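You operate a simulated robot arm through the tools that you are given. There is no shell and no other tool.

You run a simulated robot arm. Do the job below in one go: nothing can be reset, and whatever is moved stays where it is left.

Task
Clamp the green lantern, fill it to MAX and shut its cap.
Fine: swing the funnel arm aside again; nothing drips on the tray. Where these are worked on the way, their far stop is far enough and under half their travel is too little: funnel arm.

The check looks at the end state, three seconds after you hand in, the way a careful person would. Anything else that was tipped, shoved, dropped, spilled or broken makes it a failure. A push-on lid holds only when it is set on centred and level and pressed home; a screw cap is set on level and turned clockwise until tight.

Robot
A 6-joint arm with a two-finger gripper, fixed in place. Base frame: the origin is on the floor under the middle of its stand, x ahead of it, y to its left, z up; the work surface is at about z = 906. Readings come in mm, degrees, newtons and seconds.
It reaches about 1417 mm from its shoulder. Its first joint turns from -166.0 to 166.0 degrees. Payload 3.43 kg.
The tool frame sits at the grasp point between the pads (the TCP): z along the fingers, y along the line on which they close. The tips reach 20 mm beyond it. The gripper opens to 190 mm; its body begins 248 mm behind the TCP.
Orientation is told as [roll, pitch, yaw] about the base's x, y, z axes, in that order, counted from this pose: with the fingers straight down and closing along the base's y, the tool's x points along the base's -x, its y along +y and its z along -z.

Tools
- The arm moves only by the tool move_arm. Its argument "motion" is one flat list of numbers, 7 for each row, row after row: the shift along the base's x, y, z in mm, then the turn, a rotation vector about the base's x, y, z in degrees, then the opening, from 0 (shut) to 1 (fully open). In form: [x, y, z, rx, ry, rz, claw, x, y, z, rx, ry, rz, claw, ...]. A call has 1 to 20 rows; each row is the pose to reach, as a shift and turn from the pose commanded when the call began. Rows are played at 5 a second. More than 50 mm and 8.6 degrees between two rows, or a gripper value outside its range, and nothing of the call is played. Where a pose cannot be reached the arm comes as near as it can. A force on the tool above 50 N (or 10 N above the force at the start of the call, whichever is more), or a blocked arm, ends the call early, and 0.2 s more pass. Each finger travels about 153 mm/s and halts on what it meets, pressing with about 36 N; the grip force reading is that of the motor and also rises with nothing between the fingers. The clock runs only during rows and for 0.2 s after the last one: add rows that repeat a pose to give the fingers time. It gives the time, the measured TCP pose, the force on the tool (base axes), the opening and the grip force at its end, in the units of the frame above (readings bear some noise), with the torque about the TCP (base axes, N m) and any sound that the robot's microphone picked up, and new pictures: "views" is both (left out), scene, wrist or none.
- Cameras (640 x 400 px; columns grow to the right, rows downward): "scene" is fixed at [400.5, -500.5, 1475.6]; the picture's right is [0.26, -0.97, 0.00], its down [-0.53, -0.14, -0.83] and it looks along [0.81, 0.22, -0.55] (base axes); focal length 249 px, centre (320, 200). "wrist" rides on the gripper at [70, -8, -288] in the tool frame; the picture's right is [0.12, 0.99, 0.00], its down [-0.96, 0.12, -0.25] and it looks along [-0.24, 0.03, 0.97] (tool axes); focal length 261 px, centre (320, 200).
- raise_lower(by): moves the trunk up (or, below 0, down) by that many mm; the arm rides with it, the base frame stays. It gives what a move gives, with no picture.
- probe_pixels(camera, pixels): for up to 12 pixels [column, row] of the newest picture of that camera ("zoom" is the newest enlarged one), the place [x, y, z] in the base frame of the surface seen there, good to about 2 mm. The clock stands still meanwhile.
- enlarge(camera, box): a new picture of the part [left, top, right, bottom] of that camera's present view, enlarged. The clock stands still meanwhile.
- hand_in(): hands the job in; it is judged then, once.

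Leave the gripper open and the arm clear of the work at the hand-in unless told otherwise.

The tools are called after "Request:" by a JSON object that holds its "api" and its "payload". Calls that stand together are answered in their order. move_arm: Moves the arm, as the interface text tells. Its arguments: {"type":"object","properties":{"motion":{"type":"array"},"views":{"type":"string","enum":["both","scene","wrist","none"]}},"required":["motion"]} The other tools are called the same way: raise_lower (by) moves the trunk up or down; probe_pixels (camera, pixels) gives the place of the surface under pixels of a picture; enlarge (camera, box) takes an enlarged picture of a part of a camera's view; hand_in () hands the job in.

At the start:

```text
time_s: 0.0
position: [713.6, 52.9, 1274.8]
tcp_rot: [0.0, 0.0, 0.0]
wrist_force: [-0.9, -0.7, -1.0]
moment: [0.02, 0.02, -0.02]
width: 189.8
finger_force: 0.1
trunk travel left (down, up): [-275.0, 165.0]
```

scene: 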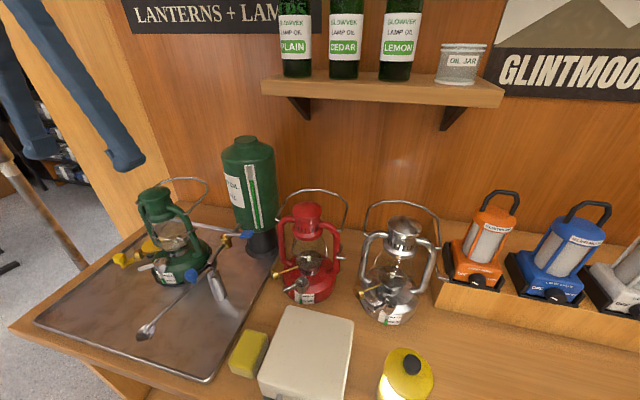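
wrist: 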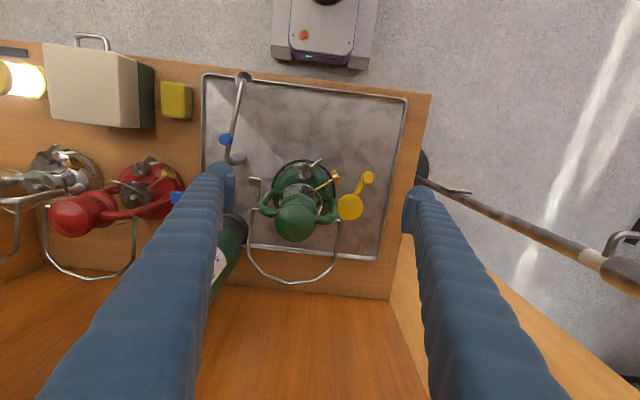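

I see the green lantern on a metal tray at about (175,235) in the scene picture, with a yellow clamp handle, a funnel arm with a blue knob, and a green oil tank behind. I'll enlarge these parts before I move anything.

Request:
{"api": "enlarge", "payload": {"camera": "scene", "box": [100, 120, 290, 350]}}

Request:
{"api": "enlarge", "payload": {"camera": "wrist", "box": [200, 60, 420, 300]}}

```text
1.74 times, centred on (195, 235) of scene
```

zoom: 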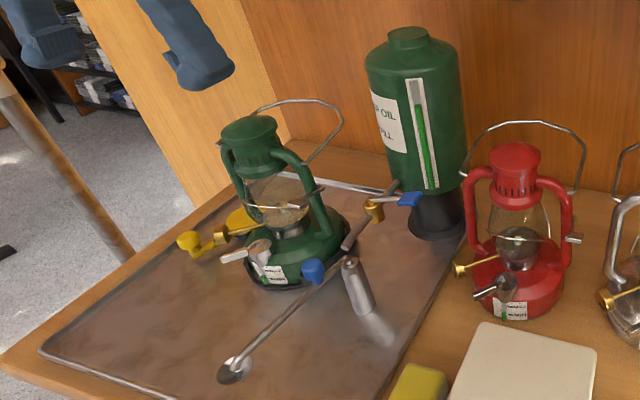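

```text
1.67 times, centred on (310, 180) of wrist
```

zoom: 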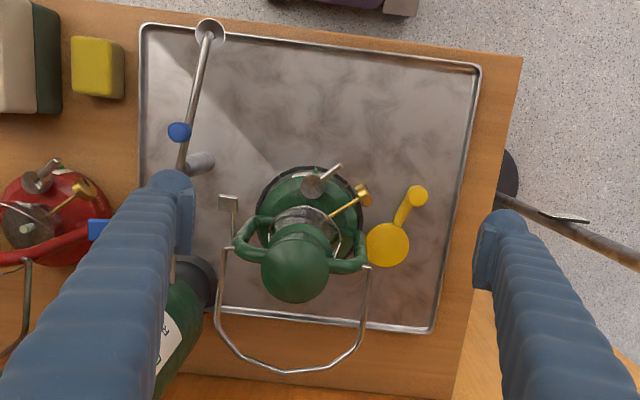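

The structure needs a closer look, so I'll enlarge the lantern, the funnel arm and the tank valve one at a time.

Request:
{"api": "enlarge", "payload": {"camera": "scene", "box": [110, 175, 240, 295]}}

Request:
{"api": "enlarge", "payload": {"camera": "scene", "box": [215, 130, 285, 265]}}

Request:
{"api": "enlarge", "payload": {"camera": "scene", "box": [130, 230, 260, 350]}}

Request:
{"api": "enlarge", "payload": {"camera": "scene", "box": [140, 240, 200, 290]}}

```text
3.33 times, centred on (175, 235) of scene
```

zoom: 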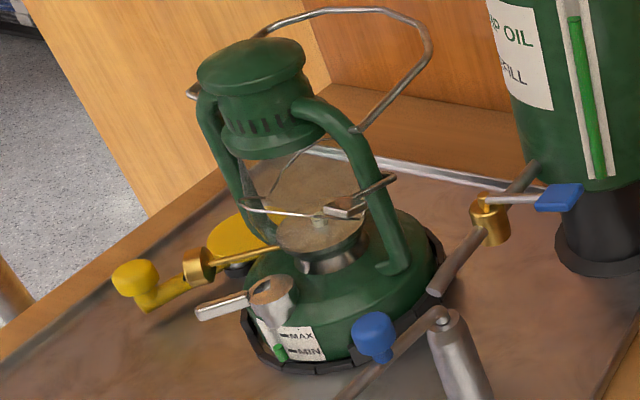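

```text
2.96 times, centred on (250, 198) of scene
```

zoom: 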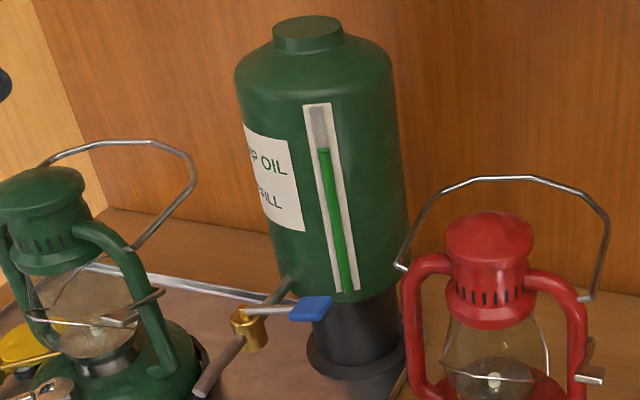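

```text
3.33 times, centred on (195, 290) of scene
```

zoom: 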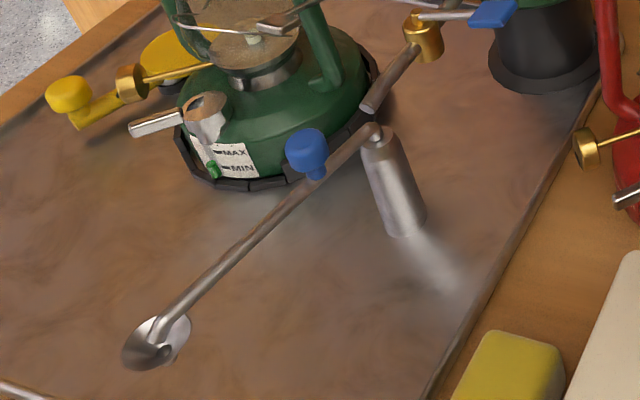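

```text
8.00 times, centred on (170, 265) of scene
```

zoom: 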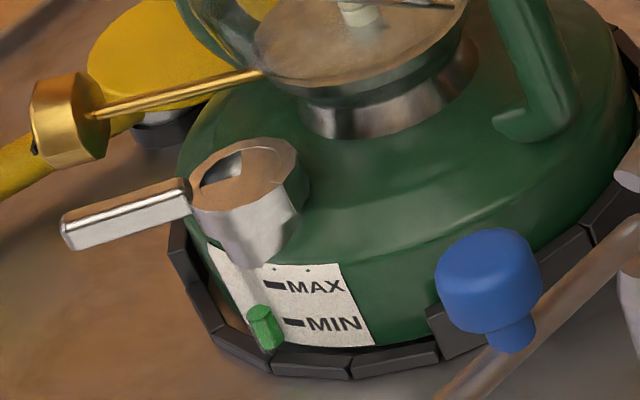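

The lantern sits in a black split ring with a yellow cam lever. It has a fill neck with a levered cap at zoom (245,190), a MAX/MIN gauge with a green level, a swinging funnel arm on a post, and a tank spout with a blue tap. I'll probe places in this last zoom, centred on (170,265) at x8, and in the scene picture.

Request:
{"api": "probe_pixels", "payload": {"camera": "zoom", "pixels": [[245, 165], [225, 170], [70, 230], [185, 200], [270, 325], [280, 285], [290, 322], [490, 270], [70, 110], [250, 80], [140, 60], [430, 200]]}}

Request:
{"api": "probe_pixels", "payload": {"camera": "scene", "pixels": [[146, 330], [150, 325], [205, 283], [213, 270], [217, 290], [209, 260], [223, 240], [228, 237], [245, 235], [118, 259], [150, 246], [160, 190]]}}

```text
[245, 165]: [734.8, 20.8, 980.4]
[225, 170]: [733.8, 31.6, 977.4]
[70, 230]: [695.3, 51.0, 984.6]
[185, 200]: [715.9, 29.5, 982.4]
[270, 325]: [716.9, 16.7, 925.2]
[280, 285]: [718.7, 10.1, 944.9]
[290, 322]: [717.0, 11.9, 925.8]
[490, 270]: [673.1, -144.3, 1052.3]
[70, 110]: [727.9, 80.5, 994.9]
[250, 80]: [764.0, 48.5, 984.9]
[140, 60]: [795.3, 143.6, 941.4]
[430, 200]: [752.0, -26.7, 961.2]
```

```text
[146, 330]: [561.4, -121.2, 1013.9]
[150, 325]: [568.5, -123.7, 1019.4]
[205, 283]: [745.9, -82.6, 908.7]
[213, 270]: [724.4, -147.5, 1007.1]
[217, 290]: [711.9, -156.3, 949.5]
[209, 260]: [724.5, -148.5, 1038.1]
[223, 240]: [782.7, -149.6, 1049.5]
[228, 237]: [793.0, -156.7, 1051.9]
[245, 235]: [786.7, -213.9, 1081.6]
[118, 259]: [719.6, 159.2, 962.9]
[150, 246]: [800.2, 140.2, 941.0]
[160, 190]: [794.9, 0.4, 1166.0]
```

The post stands near (724,-150) and the funnel is near (561,-121) at the arm's end. The distance from post to fill neck is about the same length. I'll look closer at the pivot, spout, tap and funnel.

Request:
{"api": "enlarge", "payload": {"camera": "scene", "box": [185, 220, 255, 285]}}

Request:
{"api": "enlarge", "payload": {"camera": "scene", "box": [130, 305, 180, 350]}}

Request:
{"api": "enlarge", "payload": {"camera": "scene", "box": [110, 230, 170, 280]}}

Request:
{"api": "enlarge", "payload": {"camera": "scene", "box": [270, 250, 330, 305]}}

Request:
{"api": "enlarge", "payload": {"camera": "wrist", "box": [260, 150, 340, 210]}}

Request:
{"api": "enlarge", "payload": {"camera": "wrist", "box": [200, 60, 270, 190]}}

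```text
6.15 times, centred on (220, 252) of scene
```

zoom: 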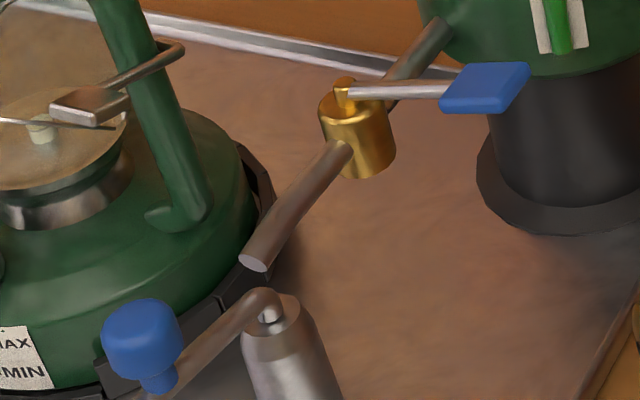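

```text
8.89 times, centred on (155, 328) of scene
```

zoom: 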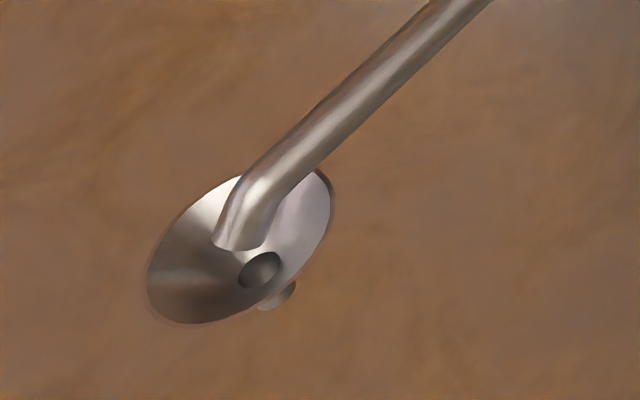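

```text
8.00 times, centred on (140, 255) of scene
```

zoom: 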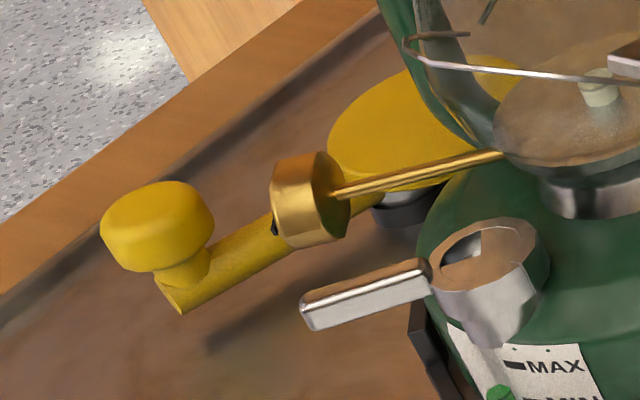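

```text
7.27 times, centred on (300, 278) of scene
```

zoom: 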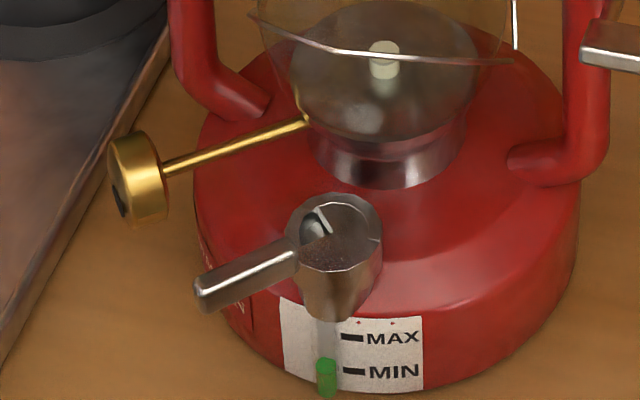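

```text
6.67 times, centred on (300, 180) of wrist
```

zoom: 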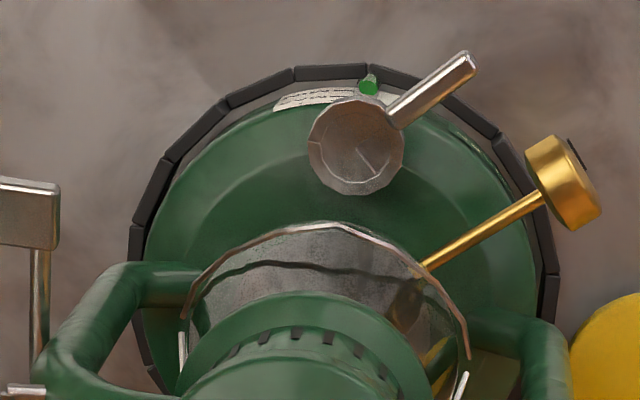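

```text
3.08 times, centred on (235, 125) of wrist
```

zoom: 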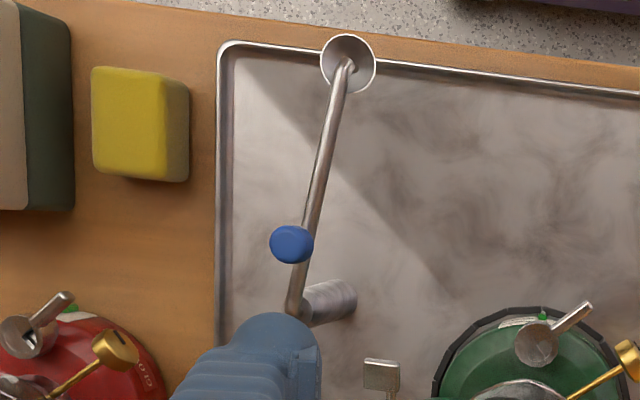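

From the wrist, the lantern cap looks like a disc with a tab. I'll zoom in further to tell open from shut, and probe the cap and ring from the wrist side.

Request:
{"api": "enlarge", "payload": {"camera": "wrist", "box": [290, 152, 325, 178]}}

Request:
{"api": "probe_pixels", "payload": {"camera": "zoom", "pixels": [[320, 200], [250, 200], [390, 200], [320, 130], [320, 270], [420, 130], [500, 60], [360, 240], [280, 150], [380, 90], [200, 60], [600, 330]]}}

Request:
{"api": "enlarge", "payload": {"camera": "scene", "box": [150, 250, 180, 285]}}

Request:
{"api": "enlarge", "payload": {"camera": "wrist", "box": [320, 150, 400, 240]}}

```text
15.38 times, centred on (308, 165) of wrist
```

zoom: 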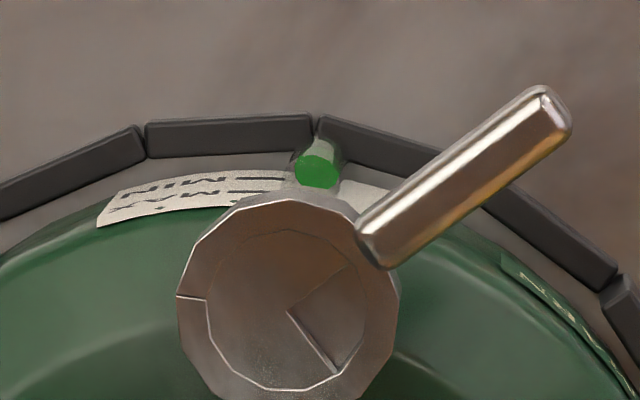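

```text
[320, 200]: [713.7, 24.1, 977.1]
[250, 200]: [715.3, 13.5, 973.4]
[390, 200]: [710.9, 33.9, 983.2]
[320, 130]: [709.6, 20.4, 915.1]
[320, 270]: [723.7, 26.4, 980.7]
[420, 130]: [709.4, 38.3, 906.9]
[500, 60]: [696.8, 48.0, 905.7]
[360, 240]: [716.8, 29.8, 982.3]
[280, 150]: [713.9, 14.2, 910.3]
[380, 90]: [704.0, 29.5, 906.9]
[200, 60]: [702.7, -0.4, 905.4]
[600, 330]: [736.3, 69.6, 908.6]
```

```text
11.43 times, centred on (165, 268) of scene
```

zoom: 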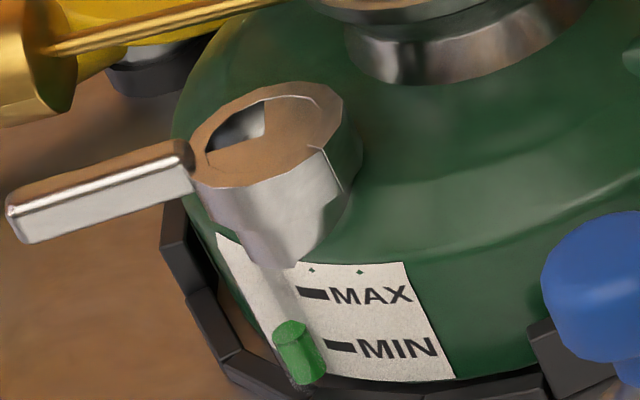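

```text
4.44 times, centred on (360, 195) of wrist
```

zoom: 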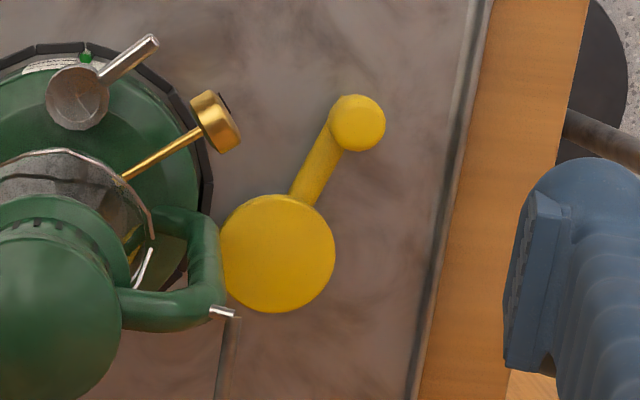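

The cap top seems to carry a wedge-shaped opening next to the tab, at zoom (240,130). I'll compare it with the red and silver lanterns' caps and look closer at the green one.

Request:
{"api": "enlarge", "payload": {"camera": "scene", "box": [156, 254, 172, 268]}}

Request:
{"api": "probe_pixels", "payload": {"camera": "zoom", "pixels": [[320, 200], [250, 200], [390, 200], [320, 130], [200, 200], [200, 250], [150, 250], [420, 120], [300, 300], [250, 150], [300, 160], [450, 200]]}}

Request:
{"api": "enlarge", "payload": {"camera": "scene", "box": [293, 268, 309, 282]}}

Request:
{"api": "enlarge", "payload": {"camera": "scene", "box": [355, 275, 415, 325]}}

Request:
{"api": "enlarge", "payload": {"camera": "wrist", "box": [298, 160, 318, 178]}}

```text
16.00 times, centred on (164, 261) of scene
```

zoom: 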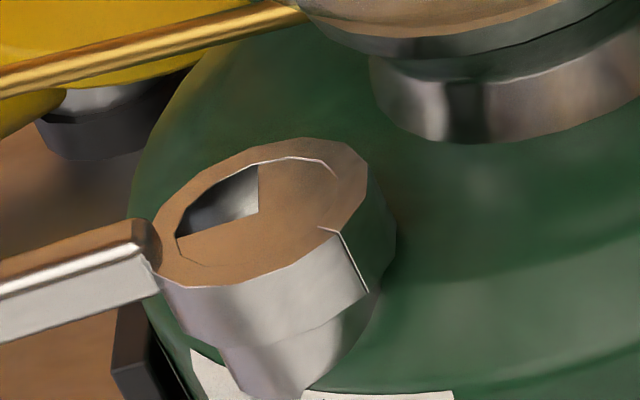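

```text
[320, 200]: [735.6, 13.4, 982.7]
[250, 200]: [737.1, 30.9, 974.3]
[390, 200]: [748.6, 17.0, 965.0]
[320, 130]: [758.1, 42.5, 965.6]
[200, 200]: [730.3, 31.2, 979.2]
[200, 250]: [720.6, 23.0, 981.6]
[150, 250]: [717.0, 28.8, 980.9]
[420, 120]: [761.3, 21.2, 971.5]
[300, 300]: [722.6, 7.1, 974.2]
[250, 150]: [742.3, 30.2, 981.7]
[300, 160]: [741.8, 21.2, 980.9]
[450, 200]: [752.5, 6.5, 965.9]
```

```text
16.00 times, centred on (301, 275) of scene
```

zoom: 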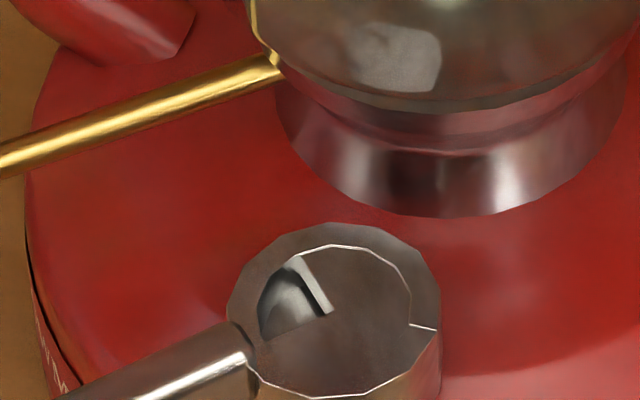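

```text
8.00 times, centred on (385, 300) of scene
```

zoom: 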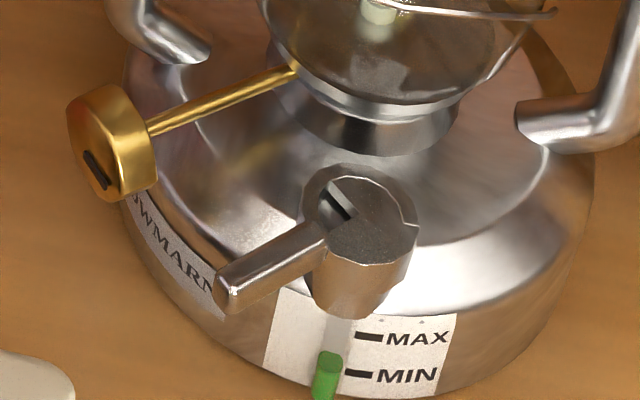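

```text
16.00 times, centred on (308, 169) of wrist
```

zoom: 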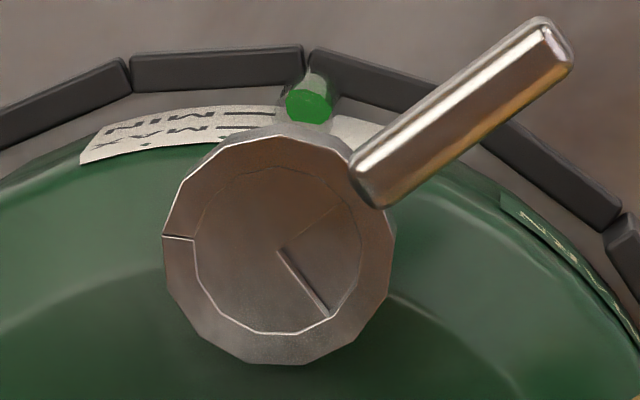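

The cap is a rotary one: a collar and a top disc with a sector cut-out, turned by the tab. I need more geometry, so I'll probe the ring, lever, tap, spout and funnel.

Request:
{"api": "probe_pixels", "payload": {"camera": "wrist", "pixels": [[350, 206], [340, 206], [362, 206], [350, 196], [350, 217], [368, 177], [360, 190], [329, 177], [239, 78], [232, 78], [246, 78], [236, 105]]}}

Request:
{"api": "enlarge", "payload": {"camera": "scene", "box": [185, 220, 255, 285]}}

Request:
{"api": "probe_pixels", "payload": {"camera": "zoom", "pixels": [[255, 262], [270, 312], [300, 220], [360, 120], [345, 92], [400, 90], [450, 90], [520, 75], [485, 100], [260, 295], [290, 310], [140, 330]]}}

```text
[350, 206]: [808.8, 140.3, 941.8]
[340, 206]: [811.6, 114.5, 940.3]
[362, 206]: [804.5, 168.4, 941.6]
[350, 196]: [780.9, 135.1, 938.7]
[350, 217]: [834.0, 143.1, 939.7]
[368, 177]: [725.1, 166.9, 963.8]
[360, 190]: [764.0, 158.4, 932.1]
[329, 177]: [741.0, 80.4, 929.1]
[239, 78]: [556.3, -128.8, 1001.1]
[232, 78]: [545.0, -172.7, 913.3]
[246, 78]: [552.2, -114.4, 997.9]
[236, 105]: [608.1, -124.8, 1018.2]
```

```text
6.15 times, centred on (220, 252) of scene
```

zoom: 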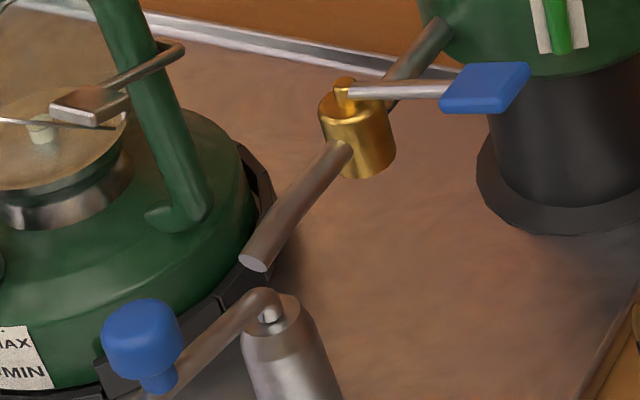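

```text
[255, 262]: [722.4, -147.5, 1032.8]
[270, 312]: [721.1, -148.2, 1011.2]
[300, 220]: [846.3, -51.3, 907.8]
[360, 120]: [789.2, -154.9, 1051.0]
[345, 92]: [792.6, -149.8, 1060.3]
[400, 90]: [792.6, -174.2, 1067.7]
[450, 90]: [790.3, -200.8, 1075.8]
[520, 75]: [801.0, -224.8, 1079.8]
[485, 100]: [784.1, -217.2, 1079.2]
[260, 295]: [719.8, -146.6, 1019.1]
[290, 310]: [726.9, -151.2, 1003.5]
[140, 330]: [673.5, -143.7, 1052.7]
```

The spout end at (722,-147,1033) sits right over the post and arm inlet. The yellow lever's knob is near (722,163,965) and its disc is near (808,141,941). I'll move over the yellow knob with the opening reduced and look from there.

Request:
{"api": "move_arm", "payload": {"motion": [0, 30, 0, 0, 0, 0, 0.8, 4, 70, 0, 0, 0, 0, 0.6, 8, 110, 0, 0, 0, 0, 0.4, 8, 110, -40, 0, 0, 0, 0.35, 8, 110, -80, 0, 0, 0, 0.3, 8, 110, -120, 0, 0, 0, 0.3, 8, 110, -150, 0, 0, 0, 0.3], "views": "both"}}

```text
time_s: 1.6
position: [720.7, 160.7, 1124.6]
tcp_rot: [0.0, 0.0, 0.0]
wrist_force: [-0.1, 0.6, 0.5]
moment: [0.03, 0.02, -0.01]
width: 56.8
finger_force: 0.1
trunk travel left (down, up): [-275.0, 165.0]
```

scene: 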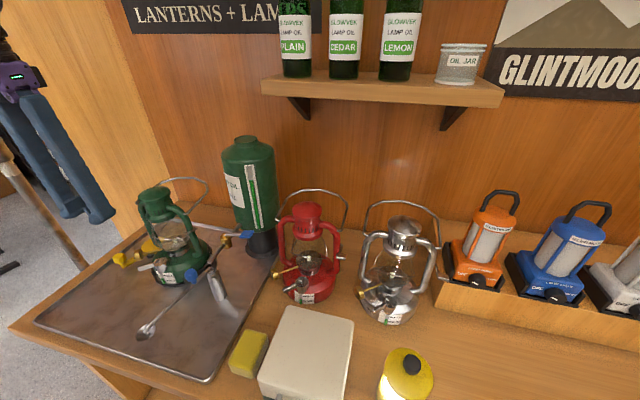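
wrist: 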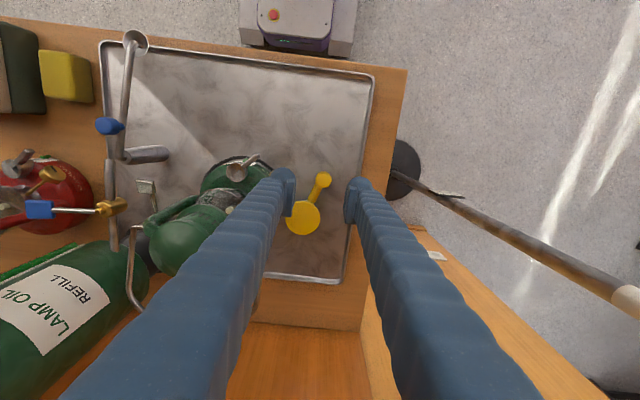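

I'm above the knob now. I'll enlarge the wrist view of the lever and the ring gap, and probe the knob centre.

Request:
{"api": "enlarge", "payload": {"camera": "wrist", "box": [260, 150, 370, 250]}}

Request:
{"api": "probe_pixels", "payload": {"camera": "wrist", "pixels": [[323, 179], [317, 179], [329, 179], [323, 174], [323, 185], [314, 195], [303, 217], [288, 217], [318, 217], [303, 203], [303, 233], [245, 165]]}}

Request:
{"api": "probe_pixels", "payload": {"camera": "scene", "pixels": [[149, 255], [149, 252], [148, 258], [152, 256], [120, 254], [118, 262], [126, 264], [133, 260], [155, 241], [143, 248], [160, 236], [170, 290]]}}

```text
4.00 times, centred on (315, 200) of wrist
```

zoom: 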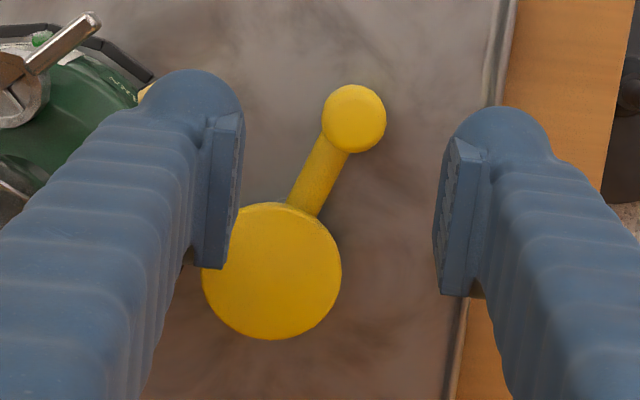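

```text
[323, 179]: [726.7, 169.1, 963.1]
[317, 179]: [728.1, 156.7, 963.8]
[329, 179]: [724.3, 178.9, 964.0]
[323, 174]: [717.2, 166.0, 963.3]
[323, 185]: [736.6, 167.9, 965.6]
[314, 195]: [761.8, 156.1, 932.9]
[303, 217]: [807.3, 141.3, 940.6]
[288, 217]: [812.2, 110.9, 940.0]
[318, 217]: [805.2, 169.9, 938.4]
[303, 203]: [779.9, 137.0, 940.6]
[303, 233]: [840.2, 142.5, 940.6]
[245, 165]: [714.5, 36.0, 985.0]
```

```text
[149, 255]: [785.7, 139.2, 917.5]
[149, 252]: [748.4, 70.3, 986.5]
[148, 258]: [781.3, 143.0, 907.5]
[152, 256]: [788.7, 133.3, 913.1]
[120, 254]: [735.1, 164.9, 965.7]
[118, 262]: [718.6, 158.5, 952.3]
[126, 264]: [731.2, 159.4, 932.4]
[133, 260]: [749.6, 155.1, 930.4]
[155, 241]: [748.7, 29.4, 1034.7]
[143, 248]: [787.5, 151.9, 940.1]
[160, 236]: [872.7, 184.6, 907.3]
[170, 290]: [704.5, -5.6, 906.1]
```

The knob centre is near (727,167), its top is at z about 964 and it's about 28 mm wide. I'll go down around it to TCP z 960 with the gripper still open.

Request:
{"api": "move_arm", "payload": {"motion": [5, 4, -45, 0, 0, 0, 0.3, 5, 4, -90, 0, 0, 0, 0.3, 5, 4, -130, 0, 0, 0, 0.3, 5, 4, -150, 0, 0, 0, 0.3, 5, 4, -163, 0, 0, 0, 0.3, 5, 4, -163, 0, 0, 0, 0.3], "views": "both"}}

```text
time_s: 3.0
position: [725.7, 165.4, 962.4]
tcp_rot: [0.1, -0.1, 0.0]
wrist_force: [-0.5, 0.0, 0.0]
moment: [-0.01, 0.05, -0.03]
width: 57.0
finger_force: 0.0
trunk travel left (down, up): [-275.0, 165.0]
```

scene: 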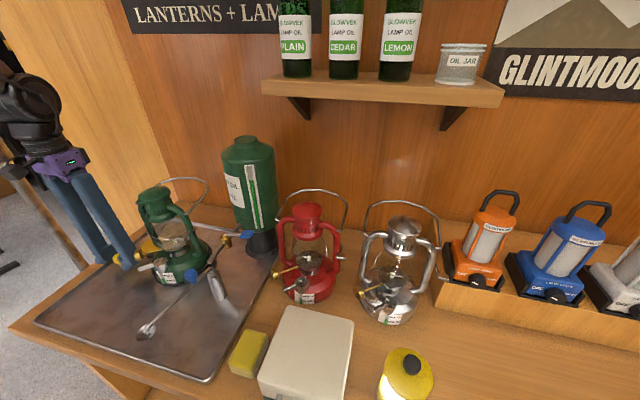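
wrist: 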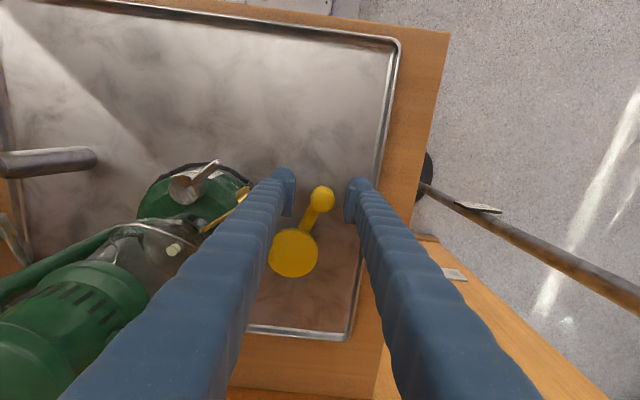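

The knob is centred between the pads at (321,199). I'll close on it now.

Request:
{"api": "move_arm", "payload": {"motion": [0, 0, 0, 0, 0, 0, 0.1, 0, 0, 0, 0, 0, 0, 0.1, 0, 0, 0, 0, 0, 0, 0.1], "views": "wrist"}}

```text
time_s: 3.8
position: [726.0, 166.1, 961.5]
tcp_rot: [0.0, 0.1, -0.1]
wrist_force: [0.8, 19.5, -4.7]
moment: [0.11, 0.08, 0.05]
width: 30.5
finger_force: 9.7
trunk travel left (down, up): [-275.0, 165.0]
```

wrist: 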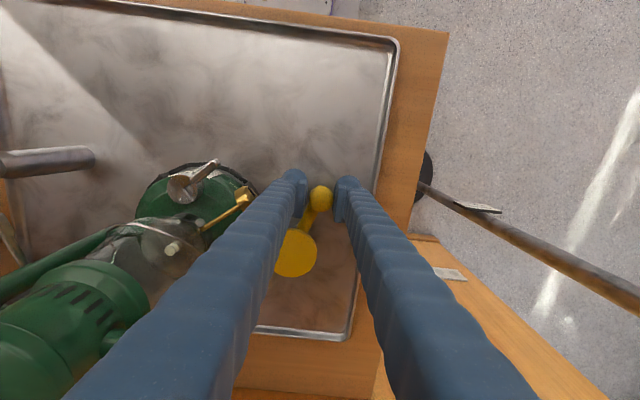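

The force on the tool in y is +19.5 N, so the lever rests against something towards -y and should swing towards +y (clockwise). I'll try a 10 degree arc about the assumed pivot (803,142), turning the gripper along with it.

Request:
{"api": "move_arm", "payload": {"motion": [1.2, 3.3, 0, 0, 0, -2.5, 0.1, 2.5, 6.5, 0, 0, 0, -5, 0.1, 3.9, 9.7, 0, 0, 0, -7.5, 0.1, 5.5, 12.8, 0, 0, 0, -10, 0.1, 5.5, 12.8, 0, 0, 0, -10, 0.1], "views": "both"}}

```text
time_s: 5.0
position: [731.1, 177.8, 961.1]
tcp_rot: [0.1, 0.1, -9.9]
wrist_force: [-12.1, -1.6, -0.5]
moment: [-0.02, 0.15, -0.45]
width: 27.1
finger_force: 44.9
trunk travel left (down, up): [-275.0, 165.0]
```

scene: 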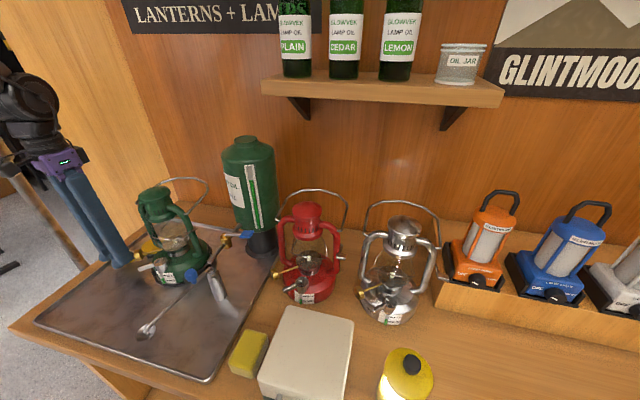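
wrist: 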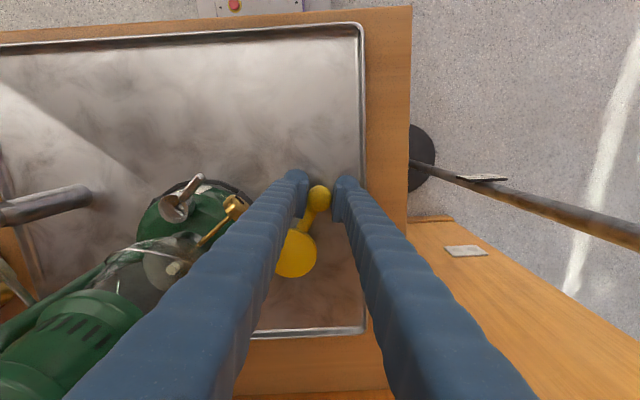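

The lever swings with little effort, only about 12 N radially. I'll probe the disc to find its eccentric motion and the real pivot.

Request:
{"api": "enlarge", "payload": {"camera": "wrist", "box": [250, 170, 360, 290]}}

Request:
{"api": "probe_pixels", "payload": {"camera": "wrist", "pixels": [[318, 192], [318, 205], [307, 217], [296, 255], [315, 250], [315, 260], [315, 240], [300, 276], [310, 270], [308, 228], [285, 268], [290, 272]]}}

```text
3.33 times, centred on (305, 230) of wrist
```

zoom: 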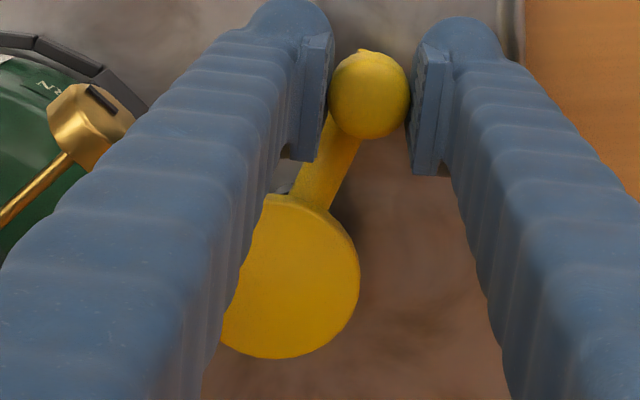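

```text
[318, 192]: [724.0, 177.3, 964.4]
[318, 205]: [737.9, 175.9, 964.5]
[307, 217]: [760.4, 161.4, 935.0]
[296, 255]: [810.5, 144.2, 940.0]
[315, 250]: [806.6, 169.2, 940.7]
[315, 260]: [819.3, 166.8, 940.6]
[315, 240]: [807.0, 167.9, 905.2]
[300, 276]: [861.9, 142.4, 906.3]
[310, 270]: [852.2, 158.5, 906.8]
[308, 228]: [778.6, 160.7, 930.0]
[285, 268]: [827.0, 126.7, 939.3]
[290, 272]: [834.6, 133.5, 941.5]
```

The disc centre hardly moves, so the pivot is close to it. I'll carry on 15 degrees along the arc about (808,146).

Request:
{"api": "move_arm", "payload": {"motion": [1.4, 3.3, 0, 0, 0, -2.5, 0.1, 3, 6.5, 0, 0, 0, -5, 0.1, 4.8, 9.6, 0, 0, 0, -7.5, 0.1, 6.7, 12.7, 0, 0, 0, -10, 0.1, 8.8, 15.6, 0, 0, 0, -12.5, 0.1, 11, 18.5, 0, 0, 0, -15, 0.1, 11, 18.5, 0, 0, 0, -15, 0.1], "views": "wrist"}}

```text
time_s: 6.6
position: [743.6, 195.9, 961.5]
tcp_rot: [0.1, -0.1, -25.0]
wrist_force: [5.5, -11.2, -4.1]
moment: [-0.14, 0.01, -0.23]
width: 27.0
finger_force: 44.6
trunk travel left (down, up): [-275.0, 165.0]
```

wrist: 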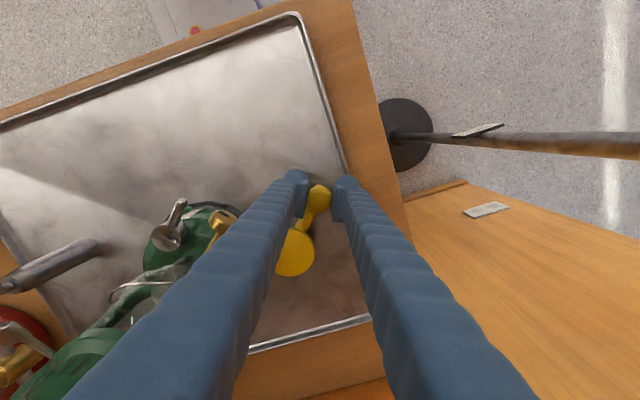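

The forces are still light. I'll continue another 20 degrees on the arc about (806,144) with r about 81.5.

Request:
{"api": "move_arm", "payload": {"motion": [3.6, 1.7, 0, 0, 0, -2.5, 0.1, 6.1, 4.2, 0, 0, 0, -5, 0.1, 8.7, 6.7, 0, 0, 0, -7.5, 0.1, 11.4, 9.0, 0, 0, 0, -10, 0.1, 14.2, 11.1, 0, 0, 0, -12.5, 0.1, 17.1, 13.2, 0, 0, 0, -15, 0.1, 20.1, 15.1, 0, 0, 0, -17.5, 0.1, 23.1, 16.9, 0, 0, 0, -20, 0.1, 23.1, 16.9, 0, 0, 0, -20, 0.1], "views": "wrist"}}

```text
time_s: 8.6
position: [766.7, 212.2, 961.8]
tcp_rot: [0.0, 0.1, -45.1]
wrist_force: [12.7, -32.8, 6.3]
moment: [-0.42, -0.23, -0.01]
width: 26.8
finger_force: 44.5
trunk travel left (down, up): [-275.0, 165.0]
```

wrist: 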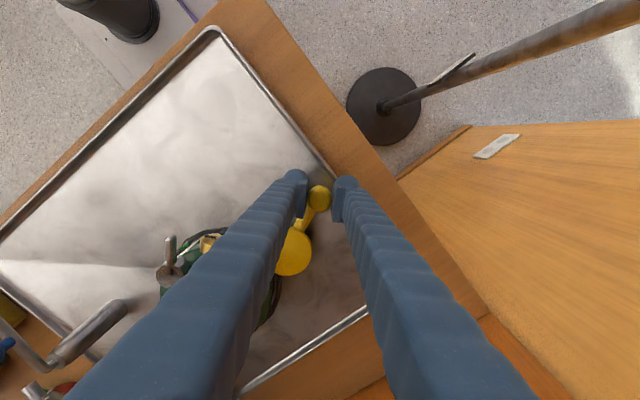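

Fitting the arc gives a pivot near (801,138.5) with r about 79.5, so the disc is eccentric by about 7 mm and moves towards the lantern as I turn. I'll ease inward and carry on 15 degrees.

Request:
{"api": "move_arm", "payload": {"motion": [1, -2.1, 0, 0, 0, 0, 0.1, 2, -4.2, 0, 0, 0, 0, 0.1, 5.1, -2.8, 0, 0, 0, -2.5, 0.1, 8.4, -1.6, 0, 0, 0, -5, 0.1, 11.7, -0.5, 0, 0, 0, -7.5, 0.1, 15, 0.4, 0, 0, 0, -10, 0.1, 18.4, 1.2, 0, 0, 0, -12.5, 0.1, 21.8, 1.8, 0, 0, 0, -15, 0.1, 21.8, 1.8, 0, 0, 0, -15, 0.1], "views": "both"}}

```text
time_s: 10.6
position: [786.9, 217.2, 960.4]
tcp_rot: [0.0, -0.1, -60.0]
wrist_force: [-6.5, 9.4, 11.3]
moment: [0.12, 0.16, -0.35]
width: 26.9
finger_force: 45.1
trunk travel left (down, up): [-275.0, 165.0]
```

scene: 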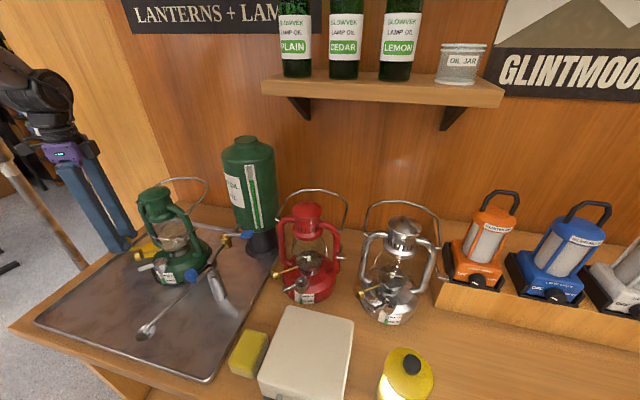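
wrist: 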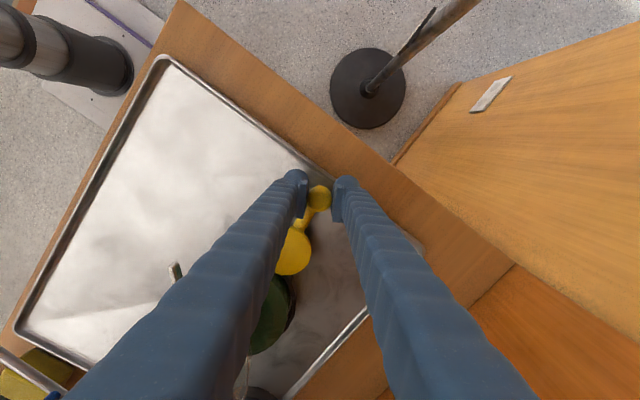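

The force is still small and slightly outward. I'll continue 15 degrees at r about 80.5 and watch for the clamping resistance.

Request:
{"api": "move_arm", "payload": {"motion": [3.3, 1.5, 0, 0, 0, -2.5, 0.1, 6.8, 1.9, 0, 0, 0, -5, 0.1, 10.3, 2.1, 0, 0, 0, -7.5, 0.1, 13.8, 2.1, 0, 0, 0, -10, 0.1, 17.4, 2.0, 0, 0, 0, -12.5, 0.1, 20.9, 1.7, 0, 0, 0, -15, 0.1, 20.9, 1.7, 0, 0, 0, -15, 0.1], "views": "both"}}

```text
time_s: 11.9
position: [794.4, 217.3, 962.1]
tcp_rot: [-0.8, 0.1, -72.8]
wrist_force: [-16.0, 1.6, 17.1]
moment: [0.05, 0.72, 0.09]
width: 26.8
finger_force: 45.3
trunk travel left (down, up): [-275.0, 165.0]
stopped in row 6: the force on the tool passed its limit at 52 N (the readings are from after the stop); the commanded pose is now the measured one
```

scene: 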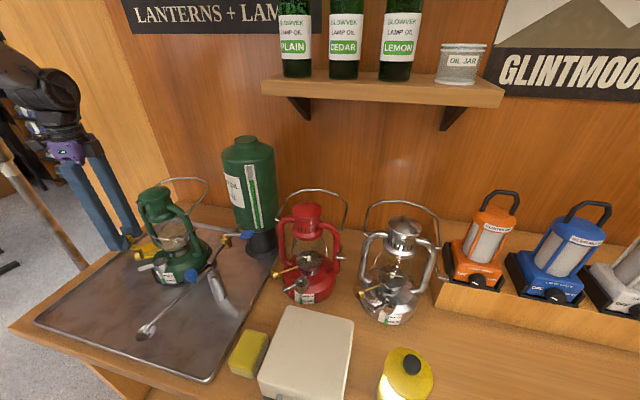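
wrist: 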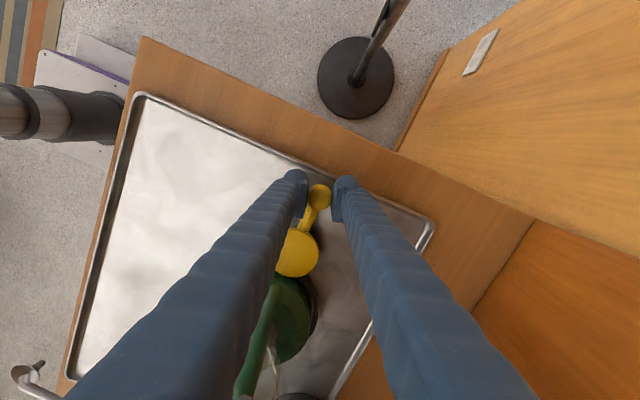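

The force limit stopped the swing with the lever at about 95 degrees, so that may be the clamped position or its stop. I'll look at the disc against the lantern.

Request:
{"api": "enlarge", "payload": {"camera": "scene", "box": [110, 200, 220, 295]}}

Request:
{"api": "enlarge", "payload": {"camera": "wrist", "box": [250, 170, 360, 290]}}

Request:
{"api": "probe_pixels", "payload": {"camera": "wrist", "pixels": [[297, 255], [312, 245], [318, 257], [305, 275], [290, 275], [282, 270], [300, 280], [300, 290], [285, 290], [318, 195], [310, 220]]}}

```text
4.21 times, centred on (165, 248) of scene
```

zoom: 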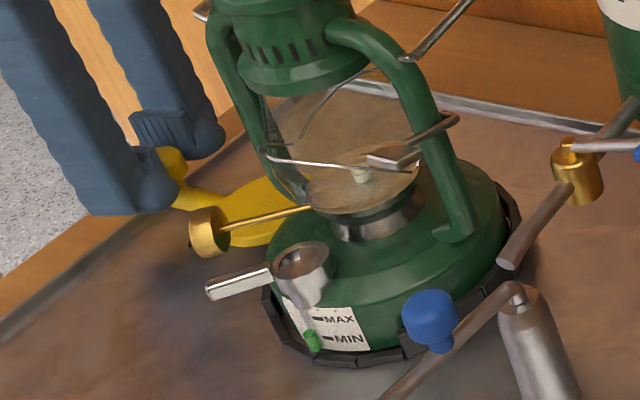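

```text
3.33 times, centred on (305, 230) of wrist
```

zoom: 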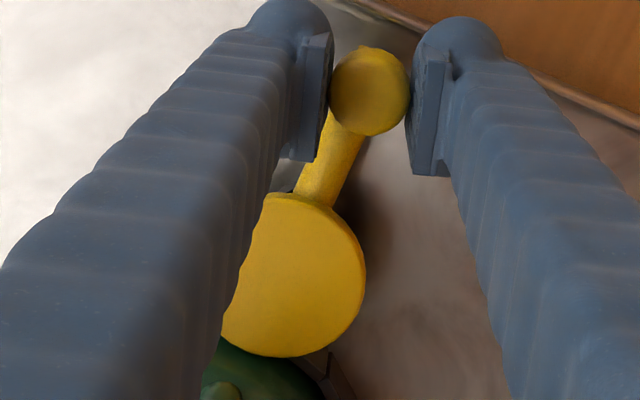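

```text
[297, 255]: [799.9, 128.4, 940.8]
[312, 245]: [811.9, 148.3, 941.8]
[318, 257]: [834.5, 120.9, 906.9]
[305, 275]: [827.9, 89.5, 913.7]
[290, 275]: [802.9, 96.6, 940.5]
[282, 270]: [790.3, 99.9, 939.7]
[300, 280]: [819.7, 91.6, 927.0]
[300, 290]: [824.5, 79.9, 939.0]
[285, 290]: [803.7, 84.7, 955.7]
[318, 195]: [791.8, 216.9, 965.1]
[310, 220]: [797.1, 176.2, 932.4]
```

The disc edge is now at y about 97, up against the lantern base. I'll press a little more in small steps, to tell a hard stop from friction.

Request:
{"api": "move_arm", "payload": {"motion": [1.5, 0.5, 0, 0, 0, -1, 0.1, 1.5, 0.5, 0, 0, 0, -1, 0.1, 2.5, 0.7, 0, 0, 0, -1.5, 0.1, 2.5, 0.7, 0, 0, 0, -1.5, 0.1, 3.5, 0.8, 0, 0, 0, -2, 0.1, 3.5, 0.8, 0, 0, 0, -2, 0.1], "views": "none"}}

```text
time_s: 13.3
position: [793.8, 216.0, 960.3]
tcp_rot: [-1.1, -0.1, -74.8]
wrist_force: [-44.5, -9.3, 14.8]
moment: [-0.14, 0.4, -0.13]
width: 27.0
finger_force: 45.2
trunk travel left (down, up): [-275.0, 165.0]
```

At 44 N the lever doesn't move at all (x 793.8), so it's at its stop. I'll relax the push, open, rise, and check that the lever stays.

Request:
{"api": "move_arm", "payload": {"motion": [-3, -0.5, 0, 0, 0, 0, 0.1, -3, -0.5, 0, 0, 0, 0, 0.3, -3, -0.5, 0, 0, 0, 0, 0.3, -3, -0.5, 40, 0, 0, 0, 0.3, -3, -0.5, 85, 0, 0, 0, 0.3, -3, -0.5, 130, 0, 0, 0, 0.3, -3, -0.5, 160, 0, 0, 0, 0.3], "views": "both"}}

```text
time_s: 14.9
position: [796.6, 217.1, 1118.7]
tcp_rot: [-0.9, 0.1, -74.7]
wrist_force: [0.8, 1.3, 0.5]
moment: [0.01, -0.01, 0.0]
width: 56.8
finger_force: 0.1
trunk travel left (down, up): [-275.0, 165.0]
```

scene: 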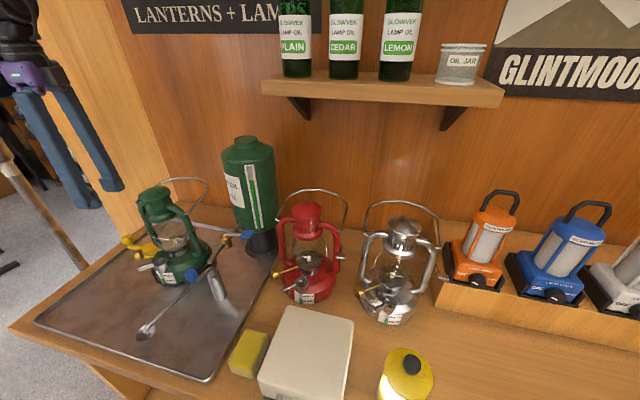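
wrist: 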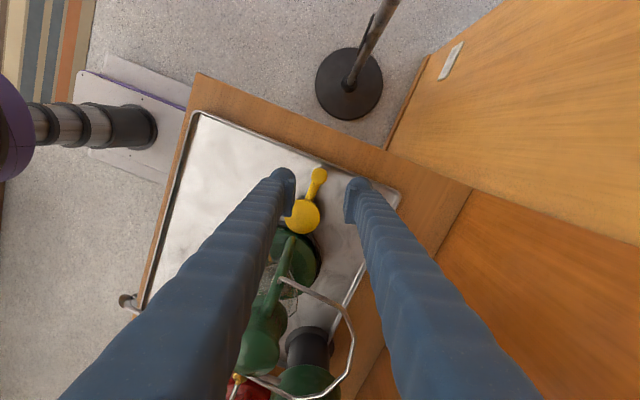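

I'll check where the lever rests now and how the disc meets the lantern base.

Request:
{"api": "enlarge", "payload": {"camera": "scene", "box": [115, 220, 215, 300]}}

Request:
{"api": "enlarge", "payload": {"camera": "wrist", "box": [260, 160, 350, 270]}}

Request:
{"api": "probe_pixels", "payload": {"camera": "wrist", "pixels": [[319, 174], [303, 217], [290, 217], [318, 217], [303, 203], [303, 232], [303, 238], [306, 245], [315, 255], [322, 260], [295, 230], [280, 235]]}}

```text
5.00 times, centred on (165, 260) of scene
```

zoom: 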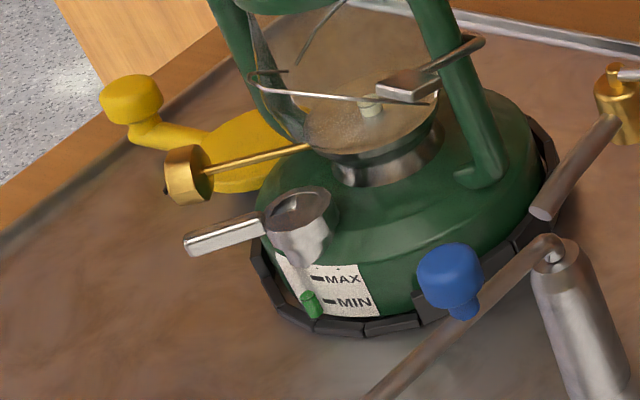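

```text
3.64 times, centred on (305, 215) of wrist
```

zoom: 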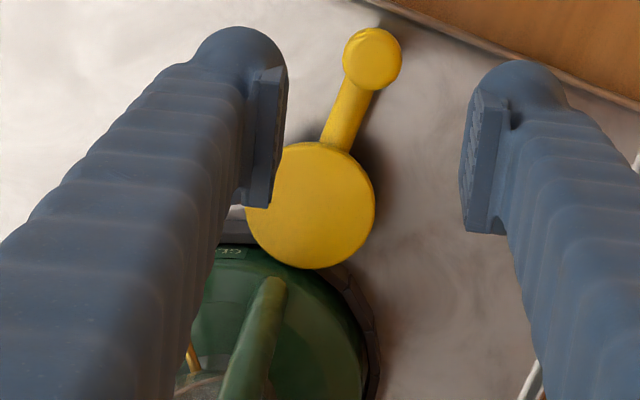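

```text
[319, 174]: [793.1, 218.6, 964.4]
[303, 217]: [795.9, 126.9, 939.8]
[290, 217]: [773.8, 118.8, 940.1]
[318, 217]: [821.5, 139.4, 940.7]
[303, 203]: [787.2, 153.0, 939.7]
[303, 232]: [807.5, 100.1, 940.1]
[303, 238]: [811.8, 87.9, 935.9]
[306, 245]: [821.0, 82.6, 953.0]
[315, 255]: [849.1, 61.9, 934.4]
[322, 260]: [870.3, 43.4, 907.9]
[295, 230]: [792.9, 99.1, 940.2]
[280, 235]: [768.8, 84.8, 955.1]
```

The clamp lever stays at its stop, with its knob at (793,218) and the disc against the base. Next is the cap. I'll swing round the front of the lantern through free space to about (650,20,1130) and look down at the cap.

Request:
{"api": "move_arm", "payload": {"motion": [-30, -5, 10, 0, 0, 7.5, 0.3, -65, -10, 15, 0, 0, 15, 0.3, -100, -20, 15, 0, 0, 22.5, 0.2, -130, -40, 15, 0, 0, 30, 0.2, -150, -75, 15, 0, 0, 37.5, 0.1, -155, -110, 15, 0, 0, 45, 0.1, -155, -145, 15, 0, 0, 52.5, 0.1, -155, -175, 15, 0, 0, 60, 0, -155, -190, 15, 0, 0, 67.5, 0, -155, -197, 15, 0, 0, 75, 0, -155, -197, 15, 0, 0, 75, 0], "views": "both"}}

```text
time_s: 17.3
position: [643.7, 20.8, 1133.8]
tcp_rot: [-0.9, 0.1, 0.2]
wrist_force: [0.1, -0.5, 0.4]
moment: [0.04, 0.0, 0.0]
width: 0.0
finger_force: 34.0
trunk travel left (down, up): [-275.0, 165.0]
```

scene: 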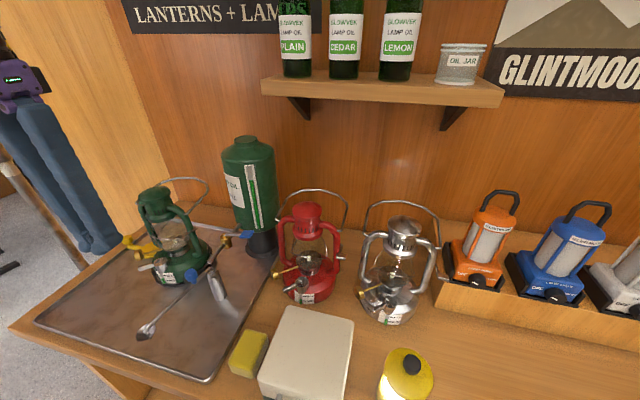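
wrist: 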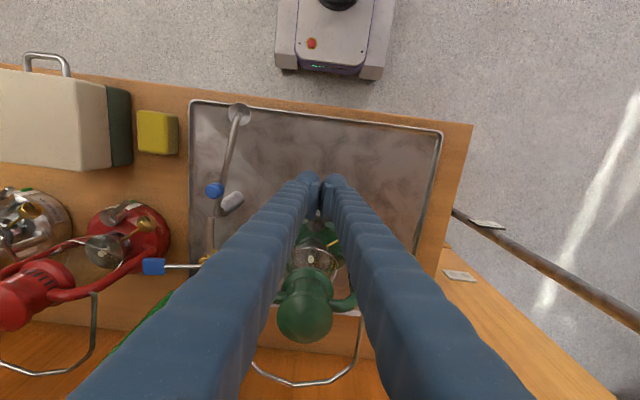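

The shut fingers hide the cap. I'll open them wide so that it shows between them.

Request:
{"api": "move_arm", "payload": {"motion": [0, 0, 0, 0, 0, 0, 0.6, 0, 0, 0, 0, 0, 0, 0.8, 0, 0, 0, 0, 0, 0, 0.8], "views": "wrist"}}

Request:
{"api": "enlarge", "payload": {"camera": "wrist", "box": [280, 180, 370, 250]}}

```text
time_s: 18.1
position: [643.7, 20.0, 1133.4]
tcp_rot: [-0.8, 0.1, 0.2]
wrist_force: [0.2, 0.2, -0.3]
moment: [0.0, 0.03, 0.0]
width: 152.0
finger_force: 0.0
trunk travel left (down, up): [-275.0, 165.0]
```

wrist: 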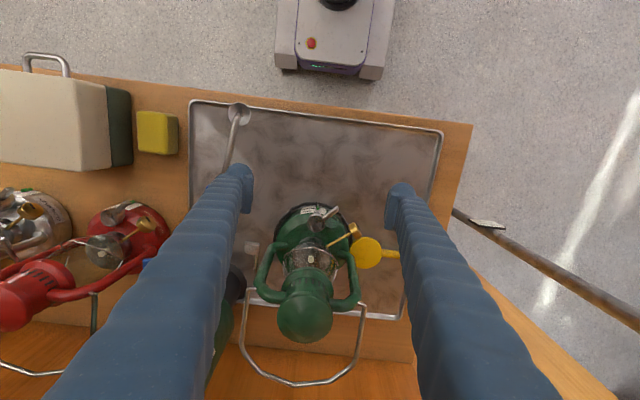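

```text
5.71 times, centred on (325, 215) of wrist
```

zoom: 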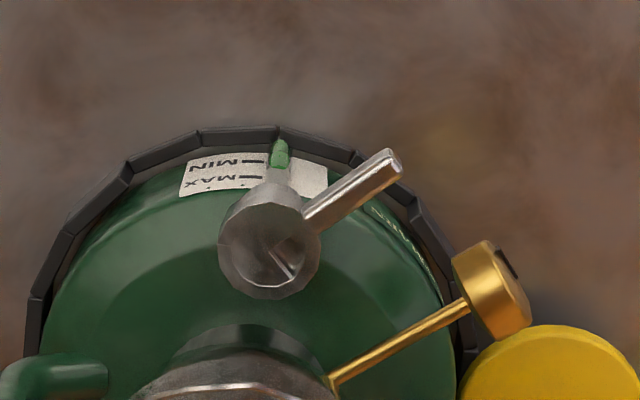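

Now the cap, tab and wick knob are all in clear view. I'll zoom in on the cap and probe it from here.

Request:
{"api": "enlarge", "payload": {"camera": "wrist", "box": [304, 204, 344, 234]}}

Request:
{"api": "probe_pixels", "payload": {"camera": "zoom", "pixels": [[220, 225], [220, 150], [150, 220], [285, 200], [245, 225], [215, 270], [300, 225], [270, 240], [330, 150], [420, 90], [180, 200], [255, 255]]}}

Request:
{"api": "probe_pixels", "payload": {"camera": "wrist", "pixels": [[352, 229], [348, 232], [355, 235], [353, 238], [335, 238], [328, 244]]}}

```text
13.33 times, centred on (324, 219) of wrist
```

zoom: 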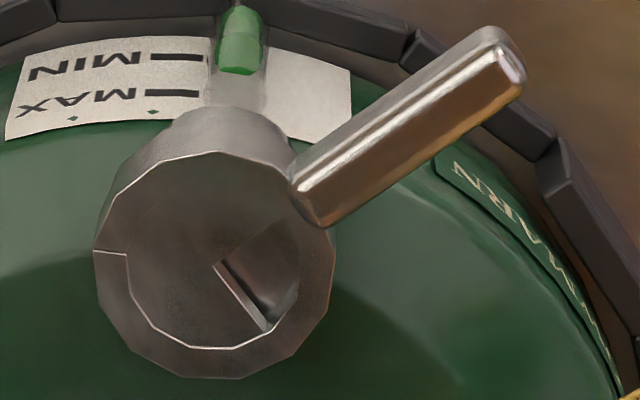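

```text
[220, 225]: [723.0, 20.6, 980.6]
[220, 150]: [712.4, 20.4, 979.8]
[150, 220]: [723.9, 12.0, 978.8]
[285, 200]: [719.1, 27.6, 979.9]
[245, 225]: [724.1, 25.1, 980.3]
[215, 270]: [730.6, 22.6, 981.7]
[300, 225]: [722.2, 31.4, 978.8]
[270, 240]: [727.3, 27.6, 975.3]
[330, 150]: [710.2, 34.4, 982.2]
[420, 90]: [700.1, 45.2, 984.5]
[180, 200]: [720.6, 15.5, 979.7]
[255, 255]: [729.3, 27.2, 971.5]
```

```text
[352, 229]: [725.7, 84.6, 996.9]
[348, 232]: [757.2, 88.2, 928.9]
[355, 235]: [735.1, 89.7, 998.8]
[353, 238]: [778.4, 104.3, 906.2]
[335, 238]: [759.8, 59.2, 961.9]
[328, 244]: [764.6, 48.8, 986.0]
```

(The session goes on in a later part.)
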